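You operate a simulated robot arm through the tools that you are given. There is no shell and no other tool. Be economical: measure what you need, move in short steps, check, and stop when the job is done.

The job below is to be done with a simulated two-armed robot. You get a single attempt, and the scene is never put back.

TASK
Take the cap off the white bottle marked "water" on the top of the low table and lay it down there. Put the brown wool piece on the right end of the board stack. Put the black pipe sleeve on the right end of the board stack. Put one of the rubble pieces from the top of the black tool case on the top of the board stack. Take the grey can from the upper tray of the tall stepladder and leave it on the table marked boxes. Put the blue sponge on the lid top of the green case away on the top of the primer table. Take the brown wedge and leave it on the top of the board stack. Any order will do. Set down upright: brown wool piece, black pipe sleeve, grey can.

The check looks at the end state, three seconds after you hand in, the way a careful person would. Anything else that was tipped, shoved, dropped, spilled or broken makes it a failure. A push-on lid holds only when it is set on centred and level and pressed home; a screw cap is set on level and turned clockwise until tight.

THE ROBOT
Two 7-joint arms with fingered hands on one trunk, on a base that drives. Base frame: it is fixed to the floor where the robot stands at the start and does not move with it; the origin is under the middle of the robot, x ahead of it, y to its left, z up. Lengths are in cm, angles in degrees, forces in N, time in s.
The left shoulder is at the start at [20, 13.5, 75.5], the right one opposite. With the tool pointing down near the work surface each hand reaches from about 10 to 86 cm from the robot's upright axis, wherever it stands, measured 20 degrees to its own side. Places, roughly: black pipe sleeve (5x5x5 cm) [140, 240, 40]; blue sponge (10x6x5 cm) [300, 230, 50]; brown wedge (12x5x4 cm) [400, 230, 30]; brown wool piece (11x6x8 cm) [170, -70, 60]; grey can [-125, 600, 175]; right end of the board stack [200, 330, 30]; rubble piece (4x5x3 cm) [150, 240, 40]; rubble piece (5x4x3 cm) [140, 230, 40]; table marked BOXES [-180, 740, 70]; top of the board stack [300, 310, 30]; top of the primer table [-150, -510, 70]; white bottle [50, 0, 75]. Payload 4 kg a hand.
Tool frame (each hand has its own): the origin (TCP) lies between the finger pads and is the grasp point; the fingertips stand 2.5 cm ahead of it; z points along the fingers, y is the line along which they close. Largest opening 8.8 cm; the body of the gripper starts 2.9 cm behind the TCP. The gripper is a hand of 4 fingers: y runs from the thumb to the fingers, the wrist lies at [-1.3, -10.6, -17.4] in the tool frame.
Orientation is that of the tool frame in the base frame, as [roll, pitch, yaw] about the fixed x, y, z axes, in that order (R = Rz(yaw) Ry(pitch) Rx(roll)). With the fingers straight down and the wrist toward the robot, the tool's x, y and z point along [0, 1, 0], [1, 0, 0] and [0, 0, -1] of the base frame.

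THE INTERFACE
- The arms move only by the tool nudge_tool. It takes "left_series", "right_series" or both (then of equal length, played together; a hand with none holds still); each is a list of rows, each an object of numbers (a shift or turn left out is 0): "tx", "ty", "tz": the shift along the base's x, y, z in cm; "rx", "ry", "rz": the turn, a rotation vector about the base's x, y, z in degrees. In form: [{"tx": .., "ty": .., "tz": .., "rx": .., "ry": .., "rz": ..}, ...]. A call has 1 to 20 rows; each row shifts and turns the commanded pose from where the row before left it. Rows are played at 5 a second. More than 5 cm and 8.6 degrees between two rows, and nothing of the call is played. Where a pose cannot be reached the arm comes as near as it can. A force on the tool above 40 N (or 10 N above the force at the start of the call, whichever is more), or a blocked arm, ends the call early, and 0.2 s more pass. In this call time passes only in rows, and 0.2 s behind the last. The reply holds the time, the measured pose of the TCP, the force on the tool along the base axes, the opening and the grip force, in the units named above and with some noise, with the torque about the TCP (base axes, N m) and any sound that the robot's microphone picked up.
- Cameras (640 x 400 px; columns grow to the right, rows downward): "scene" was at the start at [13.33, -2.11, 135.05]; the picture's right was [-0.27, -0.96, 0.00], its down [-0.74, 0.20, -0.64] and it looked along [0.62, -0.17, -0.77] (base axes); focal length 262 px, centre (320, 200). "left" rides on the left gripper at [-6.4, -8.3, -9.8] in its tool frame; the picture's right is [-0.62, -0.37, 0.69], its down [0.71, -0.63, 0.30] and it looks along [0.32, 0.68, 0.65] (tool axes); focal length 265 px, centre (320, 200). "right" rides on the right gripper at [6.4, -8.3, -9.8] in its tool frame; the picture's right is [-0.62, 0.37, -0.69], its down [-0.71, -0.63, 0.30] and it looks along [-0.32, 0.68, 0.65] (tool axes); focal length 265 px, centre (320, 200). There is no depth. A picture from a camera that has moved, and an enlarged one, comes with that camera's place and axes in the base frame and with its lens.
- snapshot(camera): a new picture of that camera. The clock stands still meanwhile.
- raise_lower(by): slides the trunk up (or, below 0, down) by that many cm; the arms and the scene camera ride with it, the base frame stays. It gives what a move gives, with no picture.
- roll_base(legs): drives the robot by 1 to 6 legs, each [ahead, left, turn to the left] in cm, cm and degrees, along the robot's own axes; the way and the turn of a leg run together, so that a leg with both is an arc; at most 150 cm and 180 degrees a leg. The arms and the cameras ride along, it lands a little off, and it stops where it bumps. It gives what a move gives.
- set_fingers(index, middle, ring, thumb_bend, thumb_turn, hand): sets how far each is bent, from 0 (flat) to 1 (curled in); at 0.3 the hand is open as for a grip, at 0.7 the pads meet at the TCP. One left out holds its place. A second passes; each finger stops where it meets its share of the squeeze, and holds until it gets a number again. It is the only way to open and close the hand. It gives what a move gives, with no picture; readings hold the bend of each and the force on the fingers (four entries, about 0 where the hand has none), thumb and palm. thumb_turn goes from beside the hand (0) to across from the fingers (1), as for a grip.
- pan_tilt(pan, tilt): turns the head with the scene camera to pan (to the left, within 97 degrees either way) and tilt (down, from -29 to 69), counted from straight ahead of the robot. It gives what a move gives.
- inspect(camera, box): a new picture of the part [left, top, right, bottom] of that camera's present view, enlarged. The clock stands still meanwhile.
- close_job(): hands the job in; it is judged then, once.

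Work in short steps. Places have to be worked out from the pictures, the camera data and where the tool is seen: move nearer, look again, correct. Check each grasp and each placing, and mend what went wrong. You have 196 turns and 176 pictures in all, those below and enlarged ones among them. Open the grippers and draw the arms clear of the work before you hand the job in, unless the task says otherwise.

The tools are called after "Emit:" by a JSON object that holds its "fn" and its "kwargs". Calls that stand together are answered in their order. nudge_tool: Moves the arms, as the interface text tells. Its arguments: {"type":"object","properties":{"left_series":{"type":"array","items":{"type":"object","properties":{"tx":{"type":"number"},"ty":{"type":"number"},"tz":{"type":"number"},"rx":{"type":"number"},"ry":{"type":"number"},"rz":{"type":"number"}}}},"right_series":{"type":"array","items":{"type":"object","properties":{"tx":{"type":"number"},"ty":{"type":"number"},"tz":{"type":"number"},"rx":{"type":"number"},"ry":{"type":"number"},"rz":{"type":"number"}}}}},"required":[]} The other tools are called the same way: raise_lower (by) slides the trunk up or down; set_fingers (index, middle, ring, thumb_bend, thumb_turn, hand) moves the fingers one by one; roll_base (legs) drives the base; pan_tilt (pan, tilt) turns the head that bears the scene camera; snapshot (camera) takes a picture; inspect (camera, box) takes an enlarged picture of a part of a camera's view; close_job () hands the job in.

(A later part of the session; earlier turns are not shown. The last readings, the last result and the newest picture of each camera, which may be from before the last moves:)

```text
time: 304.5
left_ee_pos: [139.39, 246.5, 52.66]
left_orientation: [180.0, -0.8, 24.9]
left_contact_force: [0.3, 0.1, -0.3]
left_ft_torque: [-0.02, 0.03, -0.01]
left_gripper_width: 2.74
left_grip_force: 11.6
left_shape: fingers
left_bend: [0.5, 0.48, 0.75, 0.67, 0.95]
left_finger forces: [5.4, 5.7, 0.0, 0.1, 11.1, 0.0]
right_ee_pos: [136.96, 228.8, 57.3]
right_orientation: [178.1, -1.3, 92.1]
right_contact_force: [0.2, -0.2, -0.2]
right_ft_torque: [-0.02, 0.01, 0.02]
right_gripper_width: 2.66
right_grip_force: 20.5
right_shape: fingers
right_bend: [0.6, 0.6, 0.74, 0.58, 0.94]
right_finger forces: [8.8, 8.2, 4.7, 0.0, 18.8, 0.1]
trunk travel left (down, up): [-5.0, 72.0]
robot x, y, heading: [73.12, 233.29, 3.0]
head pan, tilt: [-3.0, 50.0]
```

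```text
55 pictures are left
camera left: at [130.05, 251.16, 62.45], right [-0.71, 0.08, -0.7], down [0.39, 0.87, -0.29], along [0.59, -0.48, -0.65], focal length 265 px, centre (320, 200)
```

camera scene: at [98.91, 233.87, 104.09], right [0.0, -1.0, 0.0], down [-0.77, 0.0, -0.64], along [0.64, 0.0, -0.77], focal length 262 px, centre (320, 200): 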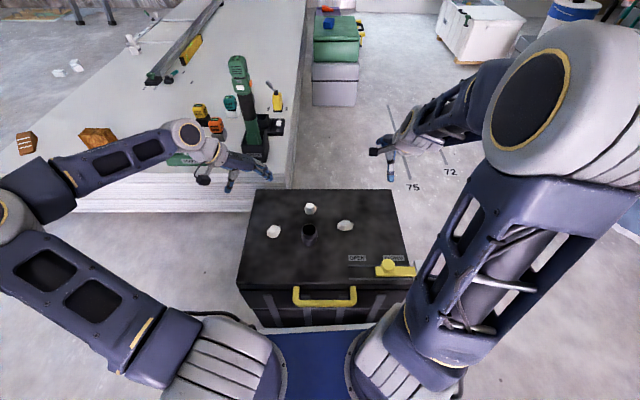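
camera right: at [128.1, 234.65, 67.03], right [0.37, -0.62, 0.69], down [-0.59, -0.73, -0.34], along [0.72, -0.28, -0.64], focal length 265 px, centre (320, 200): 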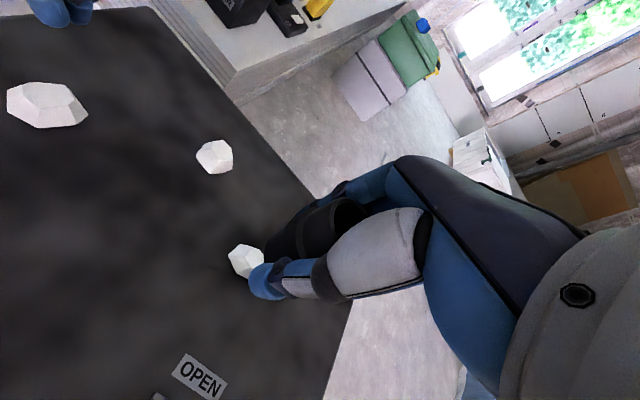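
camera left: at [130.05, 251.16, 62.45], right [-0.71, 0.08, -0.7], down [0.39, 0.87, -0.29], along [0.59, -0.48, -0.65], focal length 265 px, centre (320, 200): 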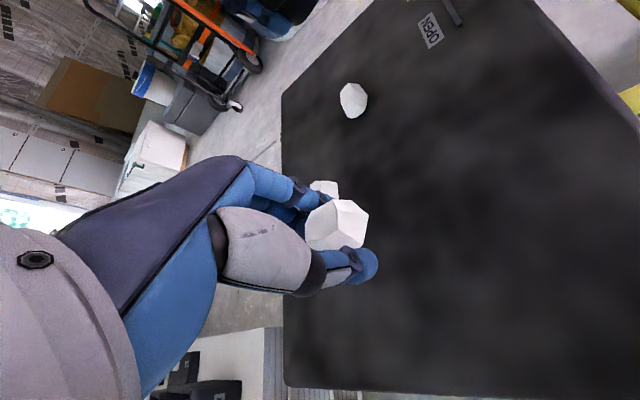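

Rubble held. I drive to the stack end: robot to about [114,325].

Emit:
{"fn": "roll_base", "kwargs": {"legs": [[-3, 92, 0], [40, 0, 0]]}}

Emit:
{"fn": "pan_tilt", "kwargs": {"pan": 0, "tilt": 50}}

Emit:
{"fn": "snapshot", "kwargs": {"camera": "scene"}}

```text
time: 311.5
left_ee_pos: [171.0, 345.37, 52.71]
left_orientation: [180.0, -0.9, 26.3]
left_contact_force: [-0.5, 0.4, -0.9]
left_ft_torque: [-0.01, 0.02, 0.0]
left_gripper_width: 2.71
left_grip_force: 10.8
left_shape: fingers
left_bend: [0.5, 0.48, 0.75, 0.67, 0.95]
left_finger forces: [5.4, 5.7, 0.0, 0.1, 11.0, 0.0]
right_ee_pos: [168.82, 327.84, 57.28]
right_orientation: [178.2, -1.3, 93.4]
right_contact_force: [-0.1, -0.5, 0.7]
right_ft_torque: [-0.02, 0.01, -0.04]
right_gripper_width: 2.63
right_grip_force: 19.9
right_shape: fingers
right_bend: [0.6, 0.6, 0.74, 0.58, 0.94]
right_finger forces: [8.7, 8.1, 4.7, 0.0, 18.7, 0.0]
trunk travel left (down, up): [-5.0, 72.0]
robot x, y, heading: [105.1, 330.38, 4.4]
head pan, tilt: [-3.0, 50.0]
```

```text
time: 312.2
left_ee_pos: [171.06, 345.38, 52.56]
left_orientation: [-180.0, -0.8, 26.2]
left_contact_force: [-0.7, 0.6, -0.4]
left_ft_torque: [-0.02, -0.05, 0.06]
left_gripper_width: 2.72
left_grip_force: 10.9
left_shape: fingers
left_bend: [0.5, 0.48, 0.75, 0.67, 0.95]
left_finger forces: [5.4, 5.7, 0.0, 0.0, 11.1, 0.1]
right_ee_pos: [168.93, 327.81, 57.41]
right_orientation: [178.1, -1.3, 93.4]
right_contact_force: [-0.8, 1.0, 1.1]
right_ft_torque: [0.0, 0.01, -0.03]
right_gripper_width: 2.67
right_grip_force: 19.6
right_shape: fingers
right_bend: [0.6, 0.6, 0.74, 0.58, 0.94]
right_finger forces: [8.8, 8.2, 4.8, 0.1, 18.8, 0.1]
trunk travel left (down, up): [-5.0, 72.0]
robot x, y, heading: [104.93, 330.5, 4.1]
head pan, tilt: [0.0, 50.0]
```

```text
54 pictures are left
camera scene: at [118.48, 331.46, 104.09], right [0.07, -1.0, 0.0], down [-0.76, -0.06, -0.64], along [0.64, 0.05, -0.77], focal length 262 px, centre (320, 200)
```

scene: 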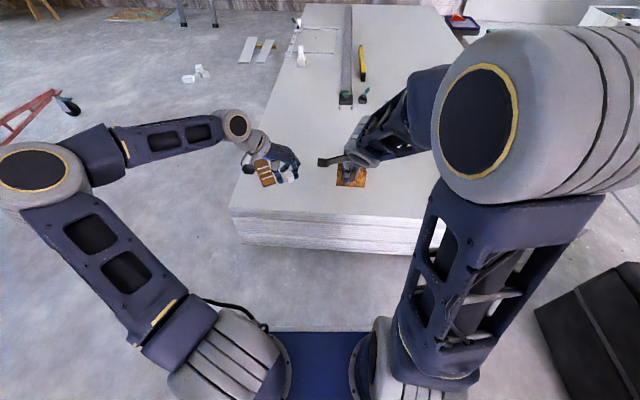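

I move the sleeve toward [184,308] and the rubble toward [178,341], both to just above the surface.

Emit:
{"fn": "nudge_tool", "kwargs": {"right_series": [{"tx": 2.15, "ty": -2.83, "tz": -1.5}, {"tx": 2.15, "ty": -2.83, "tz": -1.5}, {"tx": 2.15, "ty": -2.83, "tz": -1.5}, {"tx": 2.15, "ty": -2.83, "tz": -1.5}, {"tx": 2.15, "ty": -2.83, "tz": -1.5}, {"tx": 2.15, "ty": -2.83, "tz": -1.5}, {"tx": 2.15, "ty": -2.83, "tz": -1.5}, {"tz": -3}, {"tz": -3}, {"tz": -2.5}], "left_series": [{"tx": 1, "ty": -0.6, "tz": -1.2}, {"tx": 1, "ty": -0.6, "tz": -1.2}, {"tx": 1, "ty": -0.6, "tz": -1.2}, {"tx": 1, "ty": -0.6, "tz": -1.2}, {"tx": 1, "ty": -0.6, "tz": -1.2}, {"tx": 1, "ty": -0.6, "tz": -1.2}, {"tx": 1, "ty": -0.6, "tz": -1.2}, {"tz": -2}, {"tz": -2}, {"tz": -2}]}}

Emit:
{"fn": "inspect", "kwargs": {"camera": "scene", "box": [210, 100, 430, 260]}}

```text
time: 314.4
left_ee_pos: [173.77, 345.37, 42.87]
left_orientation: [-180.0, -0.9, 26.5]
left_contact_force: [-0.2, -0.4, -0.3]
left_ft_torque: [0.0, 0.03, -0.01]
left_gripper_width: 2.74
left_grip_force: 10.5
left_shape: fingers
left_bend: [0.51, 0.49, 0.75, 0.67, 0.95]
left_finger forces: [5.5, 5.6, 0.0, 0.0, 11.0, 0.1]
left hand out of reach, approached as far as the arm can: row 3, 4, 5, 6, 7, 9
right_ee_pos: [183.96, 307.85, 38.61]
right_orientation: [178.0, -1.2, 93.3]
right_contact_force: [0.0, 0.2, 0.1]
right_ft_torque: [0.02, -0.01, 0.02]
right_gripper_width: 2.63
right_grip_force: 20.0
right_shape: fingers
right_bend: [0.6, 0.6, 0.74, 0.58, 0.94]
right_finger forces: [9.0, 8.2, 4.7, 0.0, 18.5, 0.1]
trunk travel left (down, up): [-5.0, 72.0]
robot x, y, heading: [105.02, 330.88, 4.2]
head pan, tilt: [0.0, 50.0]
```

```text
2.50 times, centred on (320, 180) of scene
camera zoom: at [118.48, 331.45, 104.1], right [0.07, -1.0, 0.0], down [-0.76, -0.06, -0.64], along [0.64, 0.05, -0.77], focal length 656 px, centre (320, 250)
```

zoom: 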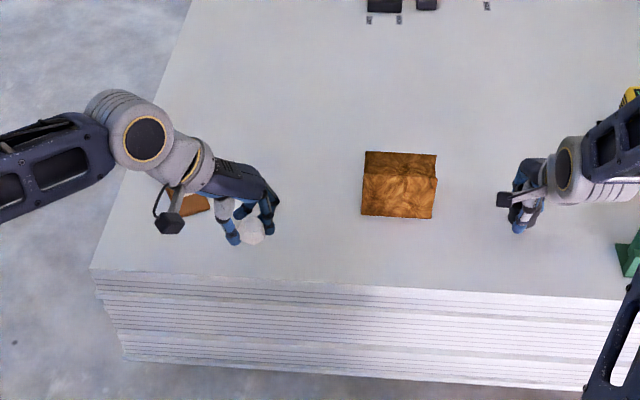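

Positions fine. I lower the sleeve to contact.

Emit:
{"fn": "nudge_tool", "kwargs": {"right_series": [{"tz": -1.5}, {"tz": -0.5}, {"tz": -0.4}, {"tz": -0.4}, {"tz": -0.3}, {"tz": -0.3}, {"tz": -0.3}]}}

Emit:
{"fn": "nudge_tool", "kwargs": {"left_series": [{"tz": -2.5}, {"tz": -2}, {"tz": -1}, {"tz": -0.7}, {"tz": -0.5}, {"tz": -0.5}]}}

```text
time: 315.7
left_ee_pos: [173.84, 345.45, 42.84]
left_orientation: [-180.0, -0.8, 26.5]
left_contact_force: [-0.1, 1.1, -1.2]
left_ft_torque: [0.01, -0.01, -0.01]
left_gripper_width: 2.71
left_grip_force: 10.9
left_shape: fingers
left_bend: [0.51, 0.49, 0.75, 0.67, 0.95]
left_finger forces: [5.4, 5.7, 0.0, 0.0, 10.9, 0.1]
right_ee_pos: [184.46, 307.94, 35.86]
right_orientation: [177.2, -1.2, 93.4]
right_contact_force: [-3.4, 0.0, 13.3]
right_ft_torque: [0.07, 0.51, 0.02]
right_gripper_width: 2.67
right_grip_force: 24.9
right_shape: fingers
right_bend: [0.61, 0.61, 0.74, 0.58, 0.93]
right_finger forces: [8.0, 7.4, 5.1, 0.0, 30.0, 0.0]
trunk travel left (down, up): [-5.0, 72.0]
robot x, y, heading: [104.95, 330.4, 4.3]
head pan, tilt: [0.0, 50.0]
stopped in row 6 (right hand): the force on the tool passed its limit at 44 N (the readings are from after the stop); the commanded pose is now the measured one
```

```text
time: 317.1
left_ee_pos: [172.79, 346.15, 35.91]
left_orientation: [179.9, -1.0, 26.5]
left_contact_force: [-0.7, 0.0, -0.2]
left_ft_torque: [-0.02, 0.0, -0.04]
left_gripper_width: 2.72
left_grip_force: 10.8
left_shape: fingers
left_bend: [0.51, 0.49, 0.75, 0.67, 0.95]
left_finger forces: [5.4, 5.7, 0.0, 0.0, 10.8, 0.1]
left hand out of reach, approached as far as the arm can: row 2, 4, 6
right_ee_pos: [184.32, 307.82, 35.92]
right_orientation: [177.2, -1.2, 93.5]
right_contact_force: [-1.7, -0.6, 30.5]
right_ft_torque: [0.11, 0.88, 0.04]
right_gripper_width: 2.67
right_grip_force: 34.2
right_shape: fingers
right_bend: [0.61, 0.61, 0.74, 0.59, 0.93]
right_finger forces: [8.7, 8.2, 5.2, 0.1, 46.2, 0.0]
trunk travel left (down, up): [-5.0, 72.0]
robot x, y, heading: [104.79, 330.63, 4.4]
head pan, tilt: [0.0, 50.0]
```

Sleeve down. I ease off, open the right hand wide and lift; the rubble is a few mm above, so I open the left too after lowering slightly.

Emit:
{"fn": "nudge_tool", "kwargs": {"right_series": [{"tz": 0.3}], "left_series": [{"tz": -0.3}]}}

Emit:
{"fn": "set_fingers", "kwargs": {"hand": "right", "index": 0.25, "middle": 0.25, "ring": 0.25, "thumb_bend": 0.25}}

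Emit:
{"fn": "set_fingers", "kwargs": {"hand": "left", "index": 0.3, "middle": 0.3, "ring": 0.3, "thumb_bend": 0.3}}

Emit:
{"fn": "nudge_tool", "kwargs": {"right_series": [{"tz": 1.5}, {"tz": 3}, {"tz": 4}, {"tz": 4}, {"tz": 4}], "left_series": [{"tz": 1.5}, {"tz": 3}, {"tz": 4}, {"tz": 4}, {"tz": 4}]}}

Emit:
{"fn": "inspect", "kwargs": {"camera": "scene", "box": [210, 100, 430, 260]}}

```text
time: 317.5
left_ee_pos: [172.89, 346.17, 35.81]
left_orientation: [179.8, -1.1, 26.6]
left_contact_force: [0.1, 0.7, 5.0]
left_ft_torque: [-0.18, 0.0, -0.02]
left_gripper_width: 2.7
left_grip_force: 13.8
left_shape: fingers
left_bend: [0.51, 0.49, 0.75, 0.67, 0.95]
left_finger forces: [11.4, 5.5, 0.1, 0.1, 11.1, 0.0]
right_ee_pos: [184.12, 307.89, 35.87]
right_orientation: [177.5, -1.4, 93.3]
right_contact_force: [3.9, -2.1, 9.9]
right_ft_torque: [-0.02, 0.12, 0.01]
right_gripper_width: 2.61
right_grip_force: 26.1
right_shape: fingers
right_bend: [0.59, 0.6, 0.74, 0.6, 0.93]
right_finger forces: [10.0, 9.6, 5.7, 0.0, 27.1, 0.0]
trunk travel left (down, up): [-5.0, 72.0]
robot x, y, heading: [104.49, 330.31, 4.3]
head pan, tilt: [0.0, 50.0]
```

```text
time: 318.5
left_ee_pos: [172.76, 346.15, 35.79]
left_orientation: [180.0, -1.1, 26.5]
left_contact_force: [-0.1, 0.5, 11.7]
left_ft_torque: [-0.35, -0.01, 0.01]
left_gripper_width: 2.7
left_grip_force: 16.5
left_shape: fingers
left_bend: [0.51, 0.49, 0.75, 0.67, 0.95]
left_finger forces: [17.1, 5.6, 0.0, 0.1, 11.0, 0.0]
right_ee_pos: [184.26, 307.96, 36.03]
right_orientation: [177.4, -1.3, 93.3]
right_contact_force: [-0.2, 0.1, -0.1]
right_ft_torque: [-0.03, 0.0, 0.02]
right_gripper_width: 9.4
right_grip_force: 0.1
right_shape: fingers
right_bend: [0.25, 0.25, 0.25, 0.25, 0.97]
right_finger forces: [0.0, 0.0, 0.0, 0.0, 0.1, 0.0]
trunk travel left (down, up): [-5.0, 72.0]
robot x, y, heading: [104.67, 330.3, 4.5]
head pan, tilt: [0.0, 50.0]
```

```text
time: 319.5
left_ee_pos: [172.84, 346.2, 35.7]
left_orientation: [179.9, -1.0, 26.5]
left_contact_force: [-0.3, 0.2, -0.4]
left_ft_torque: [-0.02, -0.04, -0.01]
left_gripper_width: 8.44
left_grip_force: 0.0
left_shape: fingers
left_bend: [0.3, 0.3, 0.3, 0.3, 0.97]
left_finger forces: [0.0, 0.1, 0.0, 0.0, 0.0, 0.1]
right_ee_pos: [184.38, 307.91, 35.97]
right_orientation: [177.4, -1.3, 93.4]
right_contact_force: [-0.3, 0.5, 0.1]
right_ft_torque: [-0.03, -0.02, -0.02]
right_gripper_width: 9.38
right_grip_force: 0.1
right_shape: fingers
right_bend: [0.25, 0.25, 0.25, 0.25, 0.97]
right_finger forces: [0.0, 0.0, 0.1, 0.0, 0.0, 0.1]
trunk travel left (down, up): [-5.0, 72.0]
robot x, y, heading: [104.65, 330.46, 4.2]
head pan, tilt: [0.0, 50.0]
```

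```text
time: 320.7
left_ee_pos: [172.79, 346.43, 52.24]
left_orientation: [179.9, -0.9, 26.4]
left_contact_force: [-0.5, -0.5, -0.2]
left_ft_torque: [0.0, -0.04, -0.01]
left_gripper_width: 8.46
left_grip_force: 0.0
left_shape: fingers
left_bend: [0.3, 0.3, 0.3, 0.3, 0.97]
left_finger forces: [0.1, 0.0, 0.0, 0.0, 0.0, 0.0]
right_ee_pos: [184.28, 307.93, 52.39]
right_orientation: [177.5, -1.3, 93.4]
right_contact_force: [0.6, -0.1, 0.0]
right_ft_torque: [-0.01, 0.02, -0.01]
right_gripper_width: 9.43
right_grip_force: 0.1
right_shape: fingers
right_bend: [0.25, 0.25, 0.25, 0.25, 0.97]
right_finger forces: [0.0, 0.1, 0.0, 0.1, 0.0, 0.0]
trunk travel left (down, up): [-5.0, 72.0]
robot x, y, heading: [104.88, 330.39, 4.3]
head pan, tilt: [0.0, 50.0]
```

```text
2.50 times, centred on (320, 180) of scene
camera zoom: at [118.48, 331.46, 104.08], right [0.07, -1.0, 0.0], down [-0.76, -0.06, -0.64], along [0.64, 0.05, -0.77], focal length 656 px, centre (320, 250)
```

zoom: 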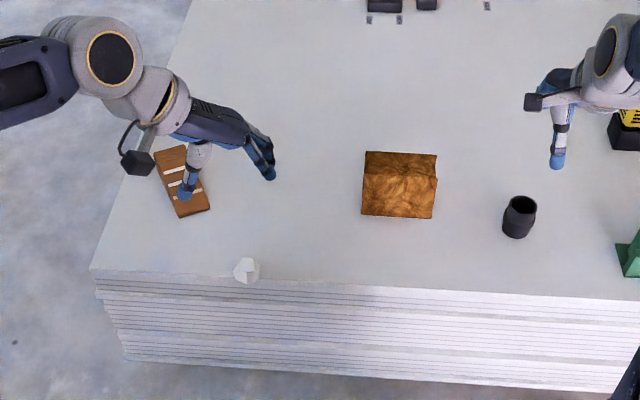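

Sleeve and wool stand upright. The rubble lies right at the stack's edge; I move closer and shift it inward for safety.

Emit:
{"fn": "roll_base", "kwargs": {"legs": [[11, 0, 0]]}}

Emit:
{"fn": "nudge_tool", "kwargs": {"left_series": [{"tx": -3.5, "ty": -0.3}, {"tx": -3.5, "ty": -0.3}, {"tx": -3, "ty": -0.3, "tz": -2}, {"tz": -4}, {"tz": -3}]}}

Emit:
{"fn": "snapshot", "kwargs": {"camera": "left"}}

```text
time: 321.9
left_ee_pos: [183.73, 347.23, 52.19]
left_orientation: [179.9, -0.9, 26.5]
left_contact_force: [0.6, -1.0, -0.4]
left_ft_torque: [0.07, 0.0, 0.02]
left_gripper_width: 8.42
left_grip_force: 0.1
left_shape: fingers
left_bend: [0.3, 0.3, 0.3, 0.3, 0.97]
left_finger forces: [0.0, 0.1, 0.0, 0.0, 0.0, 0.0]
right_ee_pos: [195.36, 308.76, 52.41]
right_orientation: [177.4, -1.4, 93.3]
right_contact_force: [0.2, -0.1, 0.3]
right_ft_torque: [0.01, -0.01, 0.03]
right_gripper_width: 9.39
right_grip_force: 0.1
right_shape: fingers
right_bend: [0.25, 0.25, 0.25, 0.25, 0.97]
right_finger forces: [0.0, 0.0, 0.0, 0.0, 0.0, 0.0]
trunk travel left (down, up): [-5.0, 72.0]
robot x, y, heading: [115.85, 331.53, 4.3]
head pan, tilt: [0.0, 50.0]
```

```text
time: 323.1
left_ee_pos: [173.87, 346.19, 43.34]
left_orientation: [-180.0, -1.0, 26.5]
left_contact_force: [0.2, 0.0, 0.0]
left_ft_torque: [0.0, 0.0, 0.0]
left_gripper_width: 8.44
left_grip_force: 0.1
left_shape: fingers
left_bend: [0.3, 0.3, 0.3, 0.3, 0.97]
left_finger forces: [0.1, 0.1, 0.0, 0.0, 0.0, 0.0]
right_ee_pos: [195.32, 308.84, 52.4]
right_orientation: [177.5, -1.2, 93.3]
right_contact_force: [0.4, -0.1, -0.3]
right_ft_torque: [0.04, -0.02, -0.06]
right_gripper_width: 9.42
right_grip_force: 0.0
right_shape: fingers
right_bend: [0.25, 0.25, 0.25, 0.25, 0.97]
right_finger forces: [0.0, 0.0, 0.1, 0.0, 0.0, 0.0]
trunk travel left (down, up): [-5.0, 72.0]
robot x, y, heading: [115.7, 331.12, 4.3]
head pan, tilt: [0.0, 50.0]
```

```text
51 pictures are left
camera left: at [164.32, 350.68, 53.06], right [-0.71, 0.06, -0.7], down [0.36, 0.89, -0.29], along [0.61, -0.46, -0.65], focal length 265 px, centre (320, 200)
```

left: 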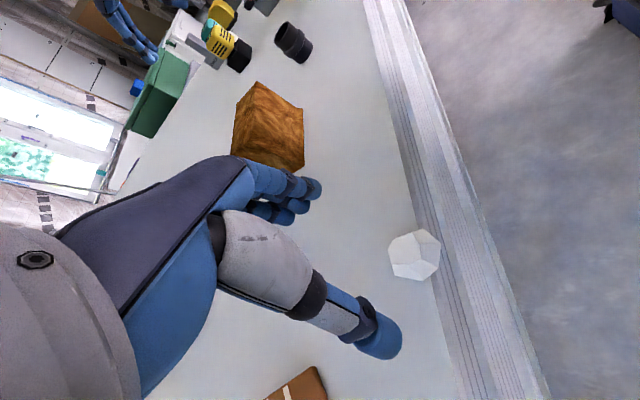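

Rubble at [172.9,345.6]. I lower onto it, grip, and carry it 10 cm inward.

Emit:
{"fn": "nudge_tool", "kwargs": {"left_series": [{"tx": -0.9, "ty": -0.5, "tz": -3}, {"tz": -2.5}, {"tz": -1.8}]}}

Emit:
{"fn": "set_fingers", "kwargs": {"hand": "left", "index": 0.75, "middle": 0.75, "ring": 0.75, "thumb_bend": 0.75}}

Emit:
{"fn": "nudge_tool", "kwargs": {"left_series": [{"tz": 1}, {"tz": 2}]}}

Emit:
{"fn": "snapshot", "kwargs": {"camera": "left"}}

```text
time: 323.9
left_ee_pos: [172.81, 345.74, 35.85]
left_orientation: [179.8, -0.9, 26.7]
left_contact_force: [-0.5, -0.1, -0.6]
left_ft_torque: [0.0, -0.01, 0.02]
left_gripper_width: 8.41
left_grip_force: 0.0
left_shape: fingers
left_bend: [0.3, 0.3, 0.3, 0.3, 0.97]
left_finger forces: [0.0, 0.0, 0.1, 0.0, 0.0, 0.0]
right_ee_pos: [195.27, 308.81, 52.5]
right_orientation: [177.4, -1.4, 93.4]
right_contact_force: [1.1, -1.3, -0.1]
right_ft_torque: [0.01, -0.02, -0.04]
right_gripper_width: 9.39
right_grip_force: 0.0
right_shape: fingers
right_bend: [0.25, 0.25, 0.25, 0.25, 0.97]
right_finger forces: [0.0, 0.0, 0.1, 0.1, 0.1, 0.0]
trunk travel left (down, up): [-5.0, 72.0]
robot x, y, heading: [115.32, 331.26, 4.1]
head pan, tilt: [0.0, 50.0]
```

```text
time: 324.9
left_ee_pos: [172.78, 345.93, 35.88]
left_orientation: [180.0, -0.9, 26.5]
left_contact_force: [-0.4, -0.4, -0.8]
left_ft_torque: [-0.02, 0.02, -0.01]
left_gripper_width: 2.49
left_grip_force: 15.3
left_shape: fingers
left_bend: [0.73, 0.74, 0.75, 0.52, 0.94]
left_finger forces: [8.3, 7.2, 0.0, 0.0, 14.7, 0.0]
right_ee_pos: [195.3, 308.87, 52.39]
right_orientation: [177.3, -1.3, 93.3]
right_contact_force: [-0.1, 0.3, -0.3]
right_ft_torque: [0.02, -0.02, 0.0]
right_gripper_width: 9.43
right_grip_force: 0.0
right_shape: fingers
right_bend: [0.25, 0.25, 0.25, 0.25, 0.97]
right_finger forces: [0.0, 0.0, 0.1, 0.1, 0.0, 0.0]
trunk travel left (down, up): [-5.0, 72.0]
robot x, y, heading: [115.96, 331.38, 4.2]
head pan, tilt: [0.0, 50.0]
```

```text
time: 325.5
left_ee_pos: [172.98, 345.96, 39.01]
left_orientation: [180.0, -1.0, 26.5]
left_contact_force: [-1.2, 0.1, 0.1]
left_ft_torque: [-0.04, 0.01, 0.01]
left_gripper_width: 2.5
left_grip_force: 15.1
left_shape: fingers
left_bend: [0.73, 0.74, 0.75, 0.52, 0.94]
left_finger forces: [8.0, 7.2, 0.1, 0.0, 14.6, 0.1]
right_ee_pos: [195.3, 308.73, 52.43]
right_orientation: [177.4, -1.4, 93.3]
right_contact_force: [-1.4, 0.1, 0.3]
right_ft_torque: [0.0, 0.0, 0.0]
right_gripper_width: 9.39
right_grip_force: 0.1
right_shape: fingers
right_bend: [0.25, 0.25, 0.25, 0.25, 0.97]
right_finger forces: [0.0, 0.0, 0.0, 0.1, 0.0, 0.1]
trunk travel left (down, up): [-5.0, 72.0]
robot x, y, heading: [115.78, 331.27, 4.4]
head pan, tilt: [0.0, 50.0]
```

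```text
50 pictures are left
camera left: at [163.44, 350.43, 48.68], right [-0.71, 0.06, -0.7], down [0.36, 0.88, -0.29], along [0.61, -0.46, -0.65], focal length 265 px, centre (320, 200)
```

left: 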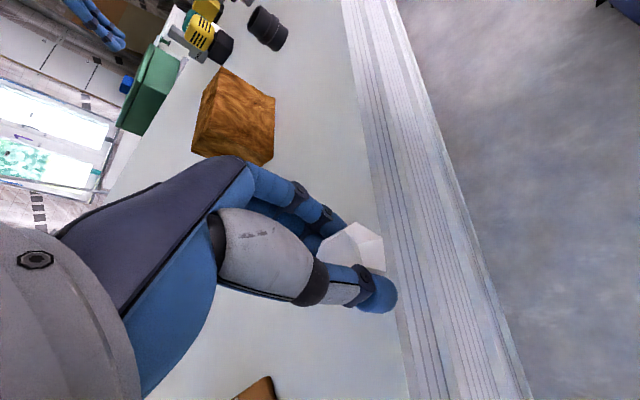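

Gripped. Move 8 cm inward, lower, release, lift.

Emit:
{"fn": "nudge_tool", "kwargs": {"left_series": [{"tx": 3, "ty": -0.7}, {"tx": 3, "ty": -0.7}, {"tx": 2.5, "ty": -0.6}, {"tz": -1.5}, {"tz": -0.9}, {"tz": -0.5}]}}

Emit:
{"fn": "set_fingers", "kwargs": {"hand": "left", "index": 0.35, "middle": 0.35, "ring": 0.35, "thumb_bend": 0.35}}

Emit:
{"fn": "nudge_tool", "kwargs": {"left_series": [{"tz": 1.5}, {"tz": 3}, {"tz": 4}, {"tz": 4}, {"tz": 4}]}}

Emit:
{"fn": "inspect", "kwargs": {"camera": "scene", "box": [210, 100, 430, 260]}}

```text
time: 326.9
left_ee_pos: [181.35, 344.2, 36.05]
left_orientation: [179.9, -0.9, 26.6]
left_contact_force: [0.6, 0.2, 0.0]
left_ft_torque: [0.0, 0.01, 0.0]
left_gripper_width: 2.49
left_grip_force: 14.3
left_shape: fingers
left_bend: [0.73, 0.74, 0.75, 0.52, 0.94]
left_finger forces: [7.8, 7.1, 0.0, 0.0, 14.4, 0.1]
right_ee_pos: [195.3, 308.73, 52.33]
right_orientation: [177.5, -1.3, 93.4]
right_contact_force: [0.2, 0.5, 0.2]
right_ft_torque: [-0.02, 0.02, -0.04]
right_gripper_width: 9.42
right_grip_force: 0.2
right_shape: fingers
right_bend: [0.25, 0.25, 0.25, 0.25, 0.97]
right_finger forces: [0.0, 0.0, 0.0, 0.1, 0.1, 0.1]
trunk travel left (down, up): [-5.0, 72.0]
robot x, y, heading: [116.33, 331.13, 4.4]
head pan, tilt: [0.0, 50.0]
```

```text
time: 327.9
left_ee_pos: [181.24, 344.07, 36.08]
left_orientation: [179.9, -1.0, 26.6]
left_contact_force: [0.5, -0.2, 0.8]
left_ft_torque: [0.01, -0.04, 0.01]
left_gripper_width: 7.39
left_grip_force: 0.1
left_shape: fingers
left_bend: [0.35, 0.35, 0.35, 0.35, 0.97]
left_finger forces: [0.1, 0.0, 0.0, 0.1, 0.0, 0.0]
right_ee_pos: [195.22, 308.86, 52.4]
right_orientation: [177.4, -1.3, 93.4]
right_contact_force: [0.0, 0.3, 0.2]
right_ft_torque: [0.02, -0.01, 0.0]
right_gripper_width: 9.41
right_grip_force: 0.1
right_shape: fingers
right_bend: [0.25, 0.25, 0.25, 0.25, 0.97]
right_finger forces: [0.0, 0.1, 0.0, 0.0, 0.1, 0.0]
trunk travel left (down, up): [-5.0, 72.0]
robot x, y, heading: [115.35, 331.15, 4.2]
head pan, tilt: [0.0, 50.0]
```

```text
time: 329.1
left_ee_pos: [181.08, 344.26, 52.42]
left_orientation: [179.8, -0.9, 26.7]
left_contact_force: [0.1, 0.6, 1.0]
left_ft_torque: [-0.02, -0.02, 0.01]
left_gripper_width: 7.39
left_grip_force: 0.1
left_shape: fingers
left_bend: [0.35, 0.35, 0.35, 0.35, 0.97]
left_finger forces: [0.0, 0.1, 0.0, 0.1, 0.0, 0.0]
right_ee_pos: [195.31, 308.76, 52.34]
right_orientation: [177.3, -1.3, 93.3]
right_contact_force: [0.7, 0.0, 0.9]
right_ft_torque: [0.0, -0.02, 0.0]
right_gripper_width: 9.4
right_grip_force: 0.0
right_shape: fingers
right_bend: [0.25, 0.25, 0.25, 0.25, 0.97]
right_finger forces: [0.1, 0.0, 0.0, 0.1, 0.1, 0.0]
trunk travel left (down, up): [-5.0, 72.0]
robot x, y, heading: [115.72, 331.24, 4.4]
head pan, tilt: [0.0, 50.0]
```

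```text
2.50 times, centred on (320, 180) of scene
camera zoom: at [129.51, 332.3, 104.08], right [0.08, -1.0, 0.0], down [-0.76, -0.06, -0.64], along [0.64, 0.05, -0.77], focal length 656 px, centre (320, 250)
```

zoom: 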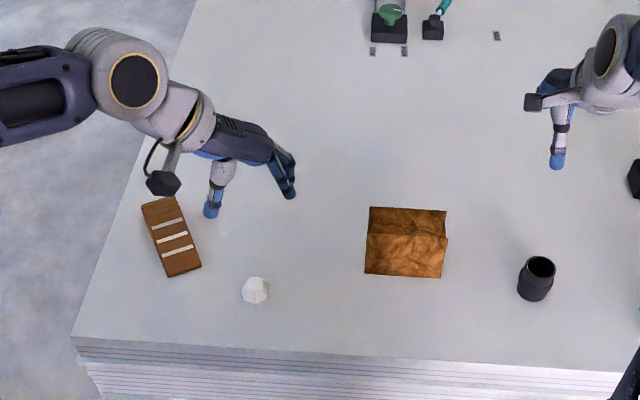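

All four things stand properly on the stack. Next the sponge: I raise the trunk and drive around the case to face the green case from the west.

Emit:
{"fn": "raise_lower", "kwargs": {"by": 30}}

Emit:
{"fn": "roll_base", "kwargs": {"legs": [[-40, 0, 0], [0, 0, -4.3], [0, -84, 0], [0, -84, 0], [140, 0, 0], [0, 38, 0]]}}

Emit:
{"fn": "pan_tilt", "kwargs": {"pan": 0, "tilt": 45}}

Emit:
{"fn": "snapshot", "kwargs": {"camera": "scene"}}

```text
time: 332.1
left_ee_pos: [181.15, 344.18, 82.42]
left_orientation: [179.9, -0.9, 26.6]
left_contact_force: [0.1, 0.4, -0.8]
left_ft_torque: [0.0, 0.03, -0.03]
left_gripper_width: 7.38
left_grip_force: 0.2
left_shape: fingers
left_bend: [0.35, 0.35, 0.35, 0.35, 0.97]
left_finger forces: [0.0, 0.0, 0.1, 0.0, 0.1, 0.0]
right_ee_pos: [195.32, 308.84, 82.34]
right_orientation: [177.3, -1.3, 93.4]
right_contact_force: [-0.5, -0.6, 0.0]
right_ft_torque: [0.01, 0.01, 0.0]
right_gripper_width: 9.4
right_grip_force: 0.0
right_shape: fingers
right_bend: [0.25, 0.25, 0.25, 0.25, 0.97]
right_finger forces: [0.0, 0.0, 0.0, 0.0, 0.1, 0.1]
trunk travel left (down, up): [-35.0, 42.0]
robot x, y, heading: [115.64, 331.07, 4.4]
head pan, tilt: [0.0, 50.0]
```

```text
time: 352.0
left_ee_pos: [282.96, 195.63, 82.34]
left_orientation: [179.9, -0.8, 19.7]
left_contact_force: [-0.1, 0.1, -0.3]
left_ft_torque: [-0.02, -0.02, 0.03]
left_gripper_width: 7.37
left_grip_force: 0.0
left_shape: fingers
left_bend: [0.35, 0.35, 0.35, 0.35, 0.97]
left_finger forces: [0.0, 0.1, 0.0, 0.1, 0.1, 0.0]
right_ee_pos: [292.75, 158.68, 82.39]
right_orientation: [177.4, -1.2, 86.5]
right_contact_force: [-0.3, -0.2, 0.1]
right_ft_torque: [-0.02, 0.02, 0.02]
right_gripper_width: 9.4
right_grip_force: 0.0
right_shape: fingers
right_bend: [0.25, 0.25, 0.25, 0.25, 0.97]
right_finger forces: [0.0, 0.1, 0.1, 0.0, 0.0, 0.0]
trunk travel left (down, up): [-35.0, 42.0]
robot x, y, heading: [216.39, 190.55, -2.5]
head pan, tilt: [0.0, 50.0]
```

```text
time: 352.6
left_ee_pos: [282.96, 195.58, 82.42]
left_orientation: [179.8, -1.0, 19.7]
left_contact_force: [-0.4, 0.3, -0.4]
left_ft_torque: [0.03, -0.03, 0.0]
left_gripper_width: 7.39
left_grip_force: 0.0
left_shape: fingers
left_bend: [0.35, 0.35, 0.35, 0.35, 0.97]
left_finger forces: [0.0, 0.0, 0.1, 0.0, 0.1, 0.0]
right_ee_pos: [292.81, 158.81, 82.39]
right_orientation: [177.4, -1.4, 86.5]
right_contact_force: [-0.4, 0.0, -0.3]
right_ft_torque: [-0.03, -0.02, 0.01]
right_gripper_width: 9.44
right_grip_force: 0.0
right_shape: fingers
right_bend: [0.25, 0.25, 0.25, 0.25, 0.97]
right_finger forces: [0.0, 0.0, 0.0, 0.1, 0.0, 0.0]
trunk travel left (down, up): [-35.0, 42.0]
robot x, y, heading: [216.53, 190.41, -2.6]
head pan, tilt: [0.0, 45.0]
```

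```text
48 pictures are left
camera scene: at [230.74, 189.94, 134.78], right [-0.04, -1.0, 0.0], down [-0.71, 0.03, -0.71], along [0.71, -0.03, -0.71], focal length 262 px, centre (320, 200)
```

scene: 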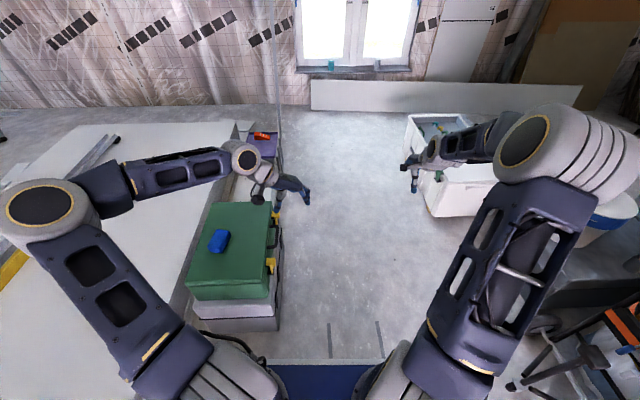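

Sponge seen on the green case's lid. I take the left camera view for triangulation.

Emit:
{"fn": "snapshot", "kwargs": {"camera": "left"}}

Emit:
{"fn": "inspect", "kwargs": {"camera": "scene", "box": [170, 190, 290, 310]}}

```text
47 pictures are left
camera left: at [274.09, 201.23, 92.15], right [-0.7, 0.14, -0.7], down [0.47, 0.84, -0.29], along [0.55, -0.53, -0.65], focal length 265 px, centre (320, 200)
```

left: 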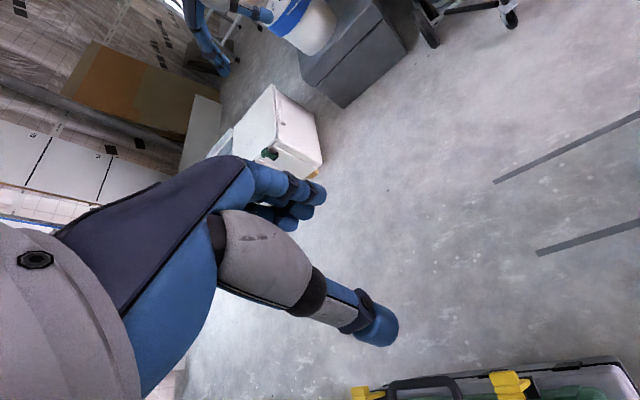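

```text
3.33 times, centred on (230, 250) of scene
camera zoom: at [230.74, 189.94, 134.78], right [-0.04, -1.0, 0.0], down [-0.71, 0.03, -0.71], along [0.71, -0.03, -0.71], focal length 874 px, centre (620, 33)
```

zoom: 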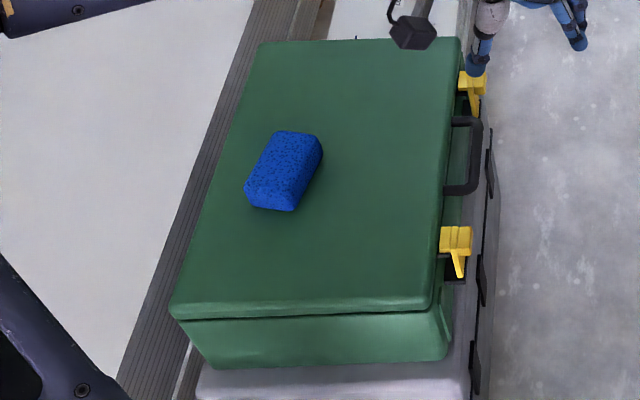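

I move the left hand above the sponge (≈[293,226]) and square it up.

Emit:
{"fn": "nudge_tool", "kwargs": {"left_series": [{"tx": 1.4, "ty": 4.2, "tz": -1.5, "rz": -4}, {"tx": 1.4, "ty": 4.2, "tz": -1.5, "rz": -4}, {"tx": 1.4, "ty": 4.2, "tz": -1.5, "rz": -4}, {"tx": 1.4, "ty": 4.2, "tz": -1.5, "rz": -4}, {"tx": 1.4, "ty": 4.2, "tz": -1.5, "rz": -4}, {"tx": 1.4, "ty": 4.2, "tz": -1.5, "rz": -4}, {"tx": 1.4, "ty": 4.2, "tz": -1.5}]}}

Emit:
{"fn": "set_fingers", "kwargs": {"hand": "left", "index": 0.25, "middle": 0.25, "ring": 0.25, "thumb_bend": 0.25}}

Emit:
{"fn": "snapshot", "kwargs": {"camera": "left"}}

```text
time: 354.2
left_ee_pos: [291.38, 224.49, 72.34]
left_orientation: [-180.0, -1.1, -4.3]
left_contact_force: [-0.5, 0.0, -0.5]
left_ft_torque: [-0.01, 0.0, -0.05]
left_gripper_width: 7.36
left_grip_force: 0.0
left_shape: fingers
left_bend: [0.35, 0.35, 0.35, 0.35, 0.97]
left_finger forces: [0.0, 0.0, 0.0, 0.0, 0.1, 0.0]
left hand out of reach, approached as far as the arm can: row 7
right_ee_pos: [292.92, 158.77, 82.45]
right_orientation: [177.4, -1.4, 86.5]
right_contact_force: [-0.3, -0.2, -0.8]
right_ft_torque: [0.01, -0.01, 0.01]
right_gripper_width: 9.39
right_grip_force: 0.1
right_shape: fingers
right_bend: [0.25, 0.25, 0.25, 0.25, 0.97]
right_finger forces: [0.1, 0.0, 0.1, 0.0, 0.0, 0.0]
trunk travel left (down, up): [-35.0, 42.0]
robot x, y, heading: [216.65, 190.67, -2.4]
head pan, tilt: [0.0, 45.0]
```

```text
time: 355.2
left_ee_pos: [291.47, 224.45, 72.17]
left_orientation: [-179.9, -1.0, -4.2]
left_contact_force: [-0.4, 0.1, -0.7]
left_ft_torque: [0.0, -0.01, -0.02]
left_gripper_width: 9.42
left_grip_force: 0.0
left_shape: fingers
left_bend: [0.25, 0.25, 0.25, 0.25, 0.97]
left_finger forces: [0.0, 0.0, 0.0, 0.0, 0.0, 0.0]
right_ee_pos: [292.8, 158.75, 82.33]
right_orientation: [177.4, -1.2, 86.5]
right_contact_force: [-0.7, 0.4, 0.7]
right_ft_torque: [-0.01, 0.02, -0.03]
right_gripper_width: 9.42
right_grip_force: 0.0
right_shape: fingers
right_bend: [0.25, 0.25, 0.25, 0.25, 0.97]
right_finger forces: [0.0, 0.0, 0.0, 0.0, 0.0, 0.0]
trunk travel left (down, up): [-35.0, 42.0]
robot x, y, heading: [216.59, 190.94, -2.6]
head pan, tilt: [0.0, 45.0]
```

```text
45 pictures are left
camera left: at [285.51, 233.29, 81.94], right [-0.58, 0.41, -0.7], down [0.76, 0.57, -0.29], along [0.29, -0.71, -0.65], focal length 265 px, centre (320, 200)
```

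left: 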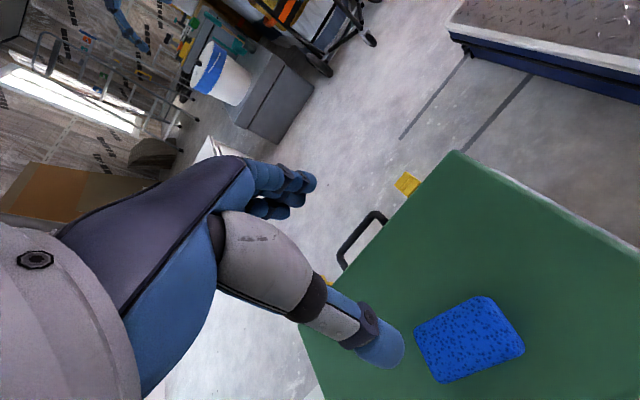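

Sponge triangulated at [296,228,47]. I roll a bit nearer, lower the trunk 18 cm, and centre over it.

Emit:
{"fn": "roll_base", "kwargs": {"legs": [[9, 9, 0]]}}

Emit:
{"fn": "raise_lower", "kwargs": {"by": -15}}

Emit:
{"fn": "nudge_tool", "kwargs": {"left_series": [{"tx": -2, "ty": -2.5}, {"tx": -2, "ty": -2.5}]}}

Emit:
{"fn": "snapshot", "kwargs": {"camera": "left"}}

```text
time: 356.5
left_ee_pos: [300.63, 233.19, 72.31]
left_orientation: [179.9, -1.1, -4.3]
left_contact_force: [-0.2, -0.4, 0.7]
left_ft_torque: [0.0, -0.03, -0.01]
left_gripper_width: 9.38
left_grip_force: 0.1
left_shape: fingers
left_bend: [0.25, 0.25, 0.25, 0.25, 0.97]
left_finger forces: [0.0, 0.0, 0.1, 0.1, 0.0, 0.0]
right_ee_pos: [301.95, 167.5, 82.37]
right_orientation: [177.4, -1.3, 86.4]
right_contact_force: [-0.3, 0.1, 0.2]
right_ft_torque: [0.04, -0.02, 0.0]
right_gripper_width: 9.4
right_grip_force: 0.2
right_shape: fingers
right_bend: [0.25, 0.25, 0.25, 0.25, 0.97]
right_finger forces: [0.0, 0.0, 0.0, 0.1, 0.0, 0.0]
trunk travel left (down, up): [-35.0, 42.0]
robot x, y, heading: [225.63, 199.61, -2.8]
head pan, tilt: [0.0, 45.0]
```

```text
time: 358.2
left_ee_pos: [300.64, 233.2, 57.22]
left_orientation: [180.0, -1.1, -4.3]
left_contact_force: [-0.1, -0.5, -0.7]
left_ft_torque: [0.03, -0.05, 0.01]
left_gripper_width: 9.41
left_grip_force: 0.0
left_shape: fingers
left_bend: [0.25, 0.25, 0.25, 0.25, 0.97]
left_finger forces: [0.0, 0.1, 0.0, 0.0, 0.0, 0.1]
right_ee_pos: [301.96, 167.38, 67.46]
right_orientation: [177.4, -1.3, 86.4]
right_contact_force: [-0.1, 0.6, 0.5]
right_ft_torque: [-0.01, 0.03, 0.0]
right_gripper_width: 9.39
right_grip_force: 0.1
right_shape: fingers
right_bend: [0.25, 0.25, 0.25, 0.25, 0.97]
right_finger forces: [0.0, 0.1, 0.1, 0.0, 0.0, 0.1]
trunk travel left (down, up): [-20.0, 57.0]
robot x, y, heading: [226.01, 199.02, -2.5]
head pan, tilt: [0.0, 45.0]
```

```text
time: 358.8
left_ee_pos: [296.76, 228.01, 57.25]
left_orientation: [180.0, -1.1, -4.4]
left_contact_force: [-0.4, 0.0, 0.4]
left_ft_torque: [-0.03, 0.0, 0.01]
left_gripper_width: 9.4
left_grip_force: 0.1
left_shape: fingers
left_bend: [0.25, 0.25, 0.25, 0.25, 0.97]
left_finger forces: [0.0, 0.1, 0.0, 0.0, 0.1, 0.0]
right_ee_pos: [302.01, 167.56, 67.49]
right_orientation: [177.4, -1.2, 86.3]
right_contact_force: [0.3, -0.2, 0.6]
right_ft_torque: [-0.01, -0.02, -0.03]
right_gripper_width: 9.4
right_grip_force: 0.1
right_shape: fingers
right_bend: [0.25, 0.25, 0.25, 0.25, 0.97]
right_finger forces: [0.1, 0.0, 0.1, 0.0, 0.1, 0.0]
trunk travel left (down, up): [-20.0, 57.0]
robot x, y, heading: [226.17, 199.67, -2.7]
head pan, tilt: [0.0, 45.0]
```

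```text
44 pictures are left
camera left: at [290.87, 236.71, 66.89], right [-0.58, 0.41, -0.7], down [0.77, 0.57, -0.29], along [0.28, -0.71, -0.65], focal length 265 px, centre (320, 200)
```

left: 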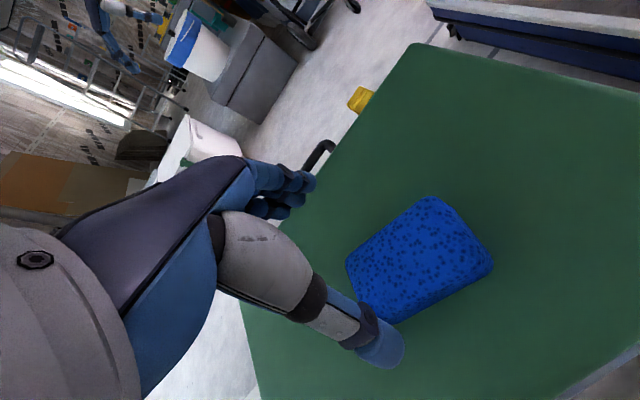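

Centred; small shift and descend to TCP 47, checking reach.

Emit:
{"fn": "nudge_tool", "kwargs": {"left_series": [{"tx": -1.2, "tz": -3}, {"tz": -3}, {"tz": -2.5}, {"tz": -1.5}]}}

Emit:
{"fn": "snapshot", "kwargs": {"camera": "left"}}

```text
time: 359.8
left_ee_pos: [295.57, 228.08, 47.68]
left_orientation: [179.9, -1.3, -4.2]
left_contact_force: [-0.3, 5.5, 26.0]
left_ft_torque: [-1.18, 0.0, 0.0]
left_gripper_width: 9.42
left_grip_force: 12.4
left_shape: fingers
left_bend: [0.25, 0.28, 0.25, 0.25, 0.97]
left_finger forces: [0.2, 22.8, 0.0, 0.1, 2.9, 0.0]
right_ee_pos: [301.92, 167.42, 67.54]
right_orientation: [177.5, -1.5, 86.5]
right_contact_force: [0.1, -0.2, 0.0]
right_ft_torque: [0.0, 0.01, 0.0]
right_gripper_width: 9.41
right_grip_force: 0.0
right_shape: fingers
right_bend: [0.25, 0.25, 0.25, 0.25, 0.97]
right_finger forces: [0.0, 0.0, 0.0, 0.0, 0.0, 0.0]
trunk travel left (down, up): [-20.0, 57.0]
robot x, y, heading: [226.12, 199.56, -2.4]
head pan, tilt: [0.0, 45.0]
```

```text
43 pictures are left
camera left: at [289.6, 236.84, 57.31], right [-0.57, 0.41, -0.71], down [0.77, 0.57, -0.29], along [0.29, -0.71, -0.65], focal length 265 px, centre (320, 200)
```

left: 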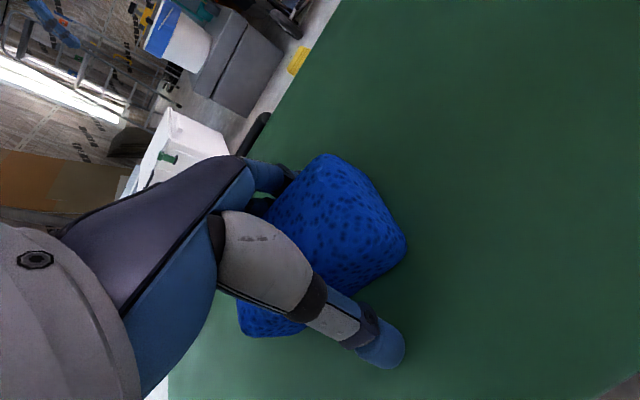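

The fingertips reached the lid; the sponge is between them. Ease 0.6 up, close, lift.

Emit:
{"fn": "nudge_tool", "kwargs": {"left_series": [{"tz": 0.7}]}}

Emit:
{"fn": "set_fingers", "kwargs": {"hand": "left", "index": 0.75, "middle": 0.75, "ring": 0.75, "thumb_bend": 0.75}}

Emit:
{"fn": "nudge_tool", "kwargs": {"left_series": [{"tz": 1}, {"tz": 3}, {"tz": 4}, {"tz": 4}]}}

Emit:
{"fn": "snapshot", "kwargs": {"camera": "left"}}

```text
time: 360.2
left_ee_pos: [295.44, 228.04, 47.76]
left_orientation: [-180.0, -1.0, -4.3]
left_contact_force: [-0.6, -0.1, 1.8]
left_ft_torque: [-0.13, 0.01, -0.06]
left_gripper_width: 9.43
left_grip_force: 1.4
left_shape: fingers
left_bend: [0.25, 0.24, 0.25, 0.25, 0.97]
left_finger forces: [0.0, 2.4, 0.1, 0.0, 0.0, 0.0]
right_ee_pos: [301.97, 167.37, 67.36]
right_orientation: [177.4, -1.4, 86.4]
right_contact_force: [0.3, -0.1, -0.2]
right_ft_torque: [0.02, 0.03, -0.02]
right_gripper_width: 9.41
right_grip_force: 0.0
right_shape: fingers
right_bend: [0.25, 0.25, 0.25, 0.25, 0.97]
right_finger forces: [0.1, 0.0, 0.0, 0.0, 0.0, 0.0]
trunk travel left (down, up): [-20.0, 57.0]
robot x, y, heading: [225.44, 199.23, -2.7]
head pan, tilt: [0.0, 45.0]
```

```text
time: 361.2
left_ee_pos: [295.63, 228.02, 48.18]
left_orientation: [180.0, -1.2, -4.4]
left_contact_force: [1.0, -6.5, 26.2]
left_ft_torque: [0.69, -0.02, -0.04]
left_gripper_width: 5.23
left_grip_force: 38.2
left_shape: fingers
left_bend: [0.73, 0.4, 0.45, 0.59, 0.95]
left_finger forces: [11.7, 8.4, 7.7, 0.0, 48.4, 0.1]
right_ee_pos: [301.9, 167.36, 67.42]
right_orientation: [177.4, -1.3, 86.3]
right_contact_force: [-0.2, -0.1, 0.9]
right_ft_torque: [0.02, 0.01, -0.02]
right_gripper_width: 9.39
right_grip_force: 0.1
right_shape: fingers
right_bend: [0.25, 0.25, 0.25, 0.25, 0.97]
right_finger forces: [0.0, 0.0, 0.0, 0.0, 0.0, 0.0]
trunk travel left (down, up): [-20.0, 57.0]
robot x, y, heading: [225.68, 199.42, -2.5]
head pan, tilt: [0.0, 45.0]
```

```text
time: 362.2
left_ee_pos: [295.37, 228.17, 59.84]
left_orientation: [179.9, -1.1, -4.4]
left_contact_force: [0.3, -0.1, -0.3]
left_ft_torque: [0.01, 0.01, -0.03]
left_gripper_width: 5.22
left_grip_force: 24.3
left_shape: fingers
left_bend: [0.73, 0.4, 0.46, 0.58, 0.94]
left_finger forces: [10.9, 6.9, 6.9, 0.1, 24.6, 0.0]
right_ee_pos: [301.94, 167.33, 67.37]
right_orientation: [177.3, -1.4, 86.4]
right_contact_force: [1.1, 0.1, -0.3]
right_ft_torque: [0.04, -0.01, 0.0]
right_gripper_width: 9.42
right_grip_force: 0.1
right_shape: fingers
right_bend: [0.25, 0.25, 0.25, 0.25, 0.97]
right_finger forces: [0.0, 0.0, 0.1, 0.0, 0.0, 0.0]
trunk travel left (down, up): [-20.0, 57.0]
robot x, y, heading: [225.86, 199.31, -2.8]
head pan, tilt: [0.0, 45.0]
```

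```text
42 pictures are left
camera left: at [289.43, 236.94, 69.55], right [-0.58, 0.41, -0.7], down [0.77, 0.57, -0.29], along [0.28, -0.71, -0.65], focal length 265 px, centre (320, 200)
```

left: 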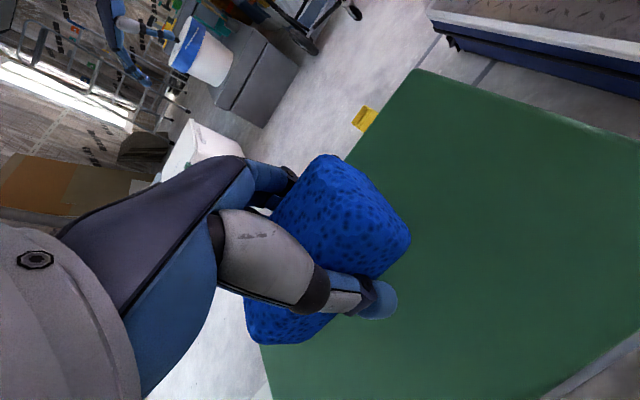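

Sponge held. I raise the trunk, back out west along the strip, and look toward the tall stepladder.

Emit:
{"fn": "raise_lower", "kwargs": {"by": 25}}

Emit:
{"fn": "roll_base", "kwargs": {"legs": [[0, -39, 0], [-100, -4, 0], [-110, -5, 0], [0, 0, 118]]}}

Emit:
{"fn": "pan_tilt", "kwargs": {"pan": 0, "tilt": 15}}

Emit:
{"fn": "snapshot", "kwargs": {"camera": "scene"}}

```text
time: 364.8
left_ee_pos: [295.37, 228.1, 84.84]
left_orientation: [180.0, -1.1, -4.3]
left_contact_force: [-0.1, 0.7, -1.3]
left_ft_torque: [-0.01, -0.01, -0.03]
left_gripper_width: 5.26
left_grip_force: 24.7
left_shape: fingers
left_bend: [0.73, 0.4, 0.46, 0.58, 0.94]
left_finger forces: [10.9, 6.9, 6.9, 0.0, 24.5, 0.0]
right_ee_pos: [301.92, 167.43, 92.48]
right_orientation: [177.5, -1.3, 86.4]
right_contact_force: [0.0, 0.2, 0.3]
right_ft_torque: [0.03, 0.01, 0.01]
right_gripper_width: 9.42
right_grip_force: 0.0
right_shape: fingers
right_bend: [0.25, 0.25, 0.25, 0.25, 0.97]
right_finger forces: [0.0, 0.0, 0.0, 0.1, 0.1, 0.0]
trunk travel left (down, up): [-45.0, 32.0]
robot x, y, heading: [226.13, 199.09, -2.9]
head pan, tilt: [0.0, 45.0]
```

```text
time: 382.2
left_ee_pos: [-45.69, 204.54, 84.91]
left_orientation: [-180.0, -1.1, 114.3]
left_contact_force: [0.6, 0.3, -0.2]
left_ft_torque: [0.0, -0.02, 0.03]
left_gripper_width: 5.21
left_grip_force: 23.5
left_shape: fingers
left_bend: [0.73, 0.41, 0.46, 0.59, 0.94]
left_finger forces: [10.0, 6.6, 6.4, 0.1, 23.1, 0.1]
right_ee_pos: [4.52, 239.46, 92.33]
right_orientation: [177.3, -1.3, -155.0]
right_contact_force: [-0.8, -0.3, -0.6]
right_ft_torque: [-0.03, 0.04, -0.03]
right_gripper_width: 9.42
right_grip_force: 0.0
right_shape: fingers
right_bend: [0.25, 0.25, 0.25, 0.25, 0.97]
right_finger forces: [0.1, 0.1, 0.0, 0.1, 0.0, 0.0]
trunk travel left (down, up): [-45.0, 32.0]
robot x, y, heading: [12.79, 157.5, 115.8]
head pan, tilt: [0.0, 45.0]
```

```text
time: 383.2
left_ee_pos: [-45.65, 204.41, 84.94]
left_orientation: [-179.9, -1.1, 114.3]
left_contact_force: [-0.3, -0.5, 0.5]
left_ft_torque: [0.01, 0.03, 0.02]
left_gripper_width: 5.23
left_grip_force: 22.6
left_shape: fingers
left_bend: [0.73, 0.41, 0.46, 0.59, 0.94]
left_finger forces: [10.0, 6.6, 6.5, 0.0, 23.1, 0.0]
right_ee_pos: [4.57, 239.51, 92.44]
right_orientation: [177.4, -1.4, -154.9]
right_contact_force: [-0.5, 0.4, -0.3]
right_ft_torque: [-0.01, 0.03, -0.01]
right_gripper_width: 9.41
right_grip_force: 0.1
right_shape: fingers
right_bend: [0.25, 0.25, 0.25, 0.25, 0.97]
right_finger forces: [0.0, 0.1, 0.0, 0.1, 0.0, 0.0]
trunk travel left (down, up): [-45.0, 32.0]
robot x, y, heading: [12.97, 157.48, 116.4]
head pan, tilt: [0.0, 15.0]
```

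```text
41 pictures are left
camera scene: at [6.06, 171.04, 149.46], right [0.9, 0.44, 0.0], down [0.11, -0.23, -0.97], along [-0.42, 0.87, -0.26], focal length 262 px, centre (320, 200)
```

scene: 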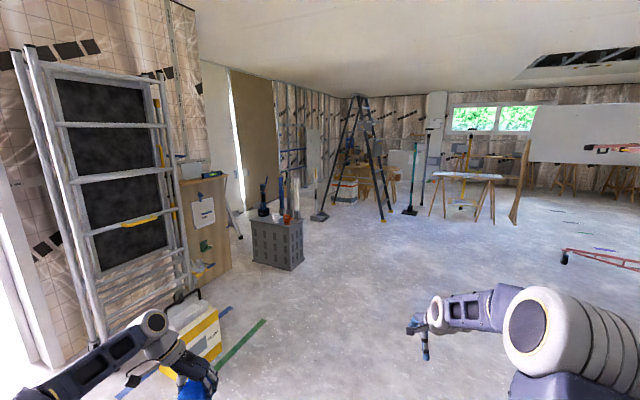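

The tall stepladder stands ahead. I enlarge it to see the upper tray and the can.

Emit:
{"fn": "inspect", "kwargs": {"camera": "scene", "box": [290, 80, 450, 230]}}

```text
2.67 times, centred on (370, 155) of scene
camera zoom: at [6.06, 171.04, 149.46], right [0.9, 0.44, 0.0], down [0.11, -0.23, -0.97], along [-0.42, 0.87, -0.26], focal length 699 px, centre (187, 320)
```

zoom: 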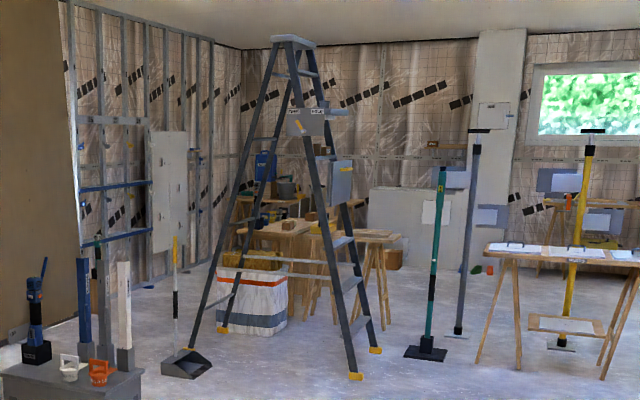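

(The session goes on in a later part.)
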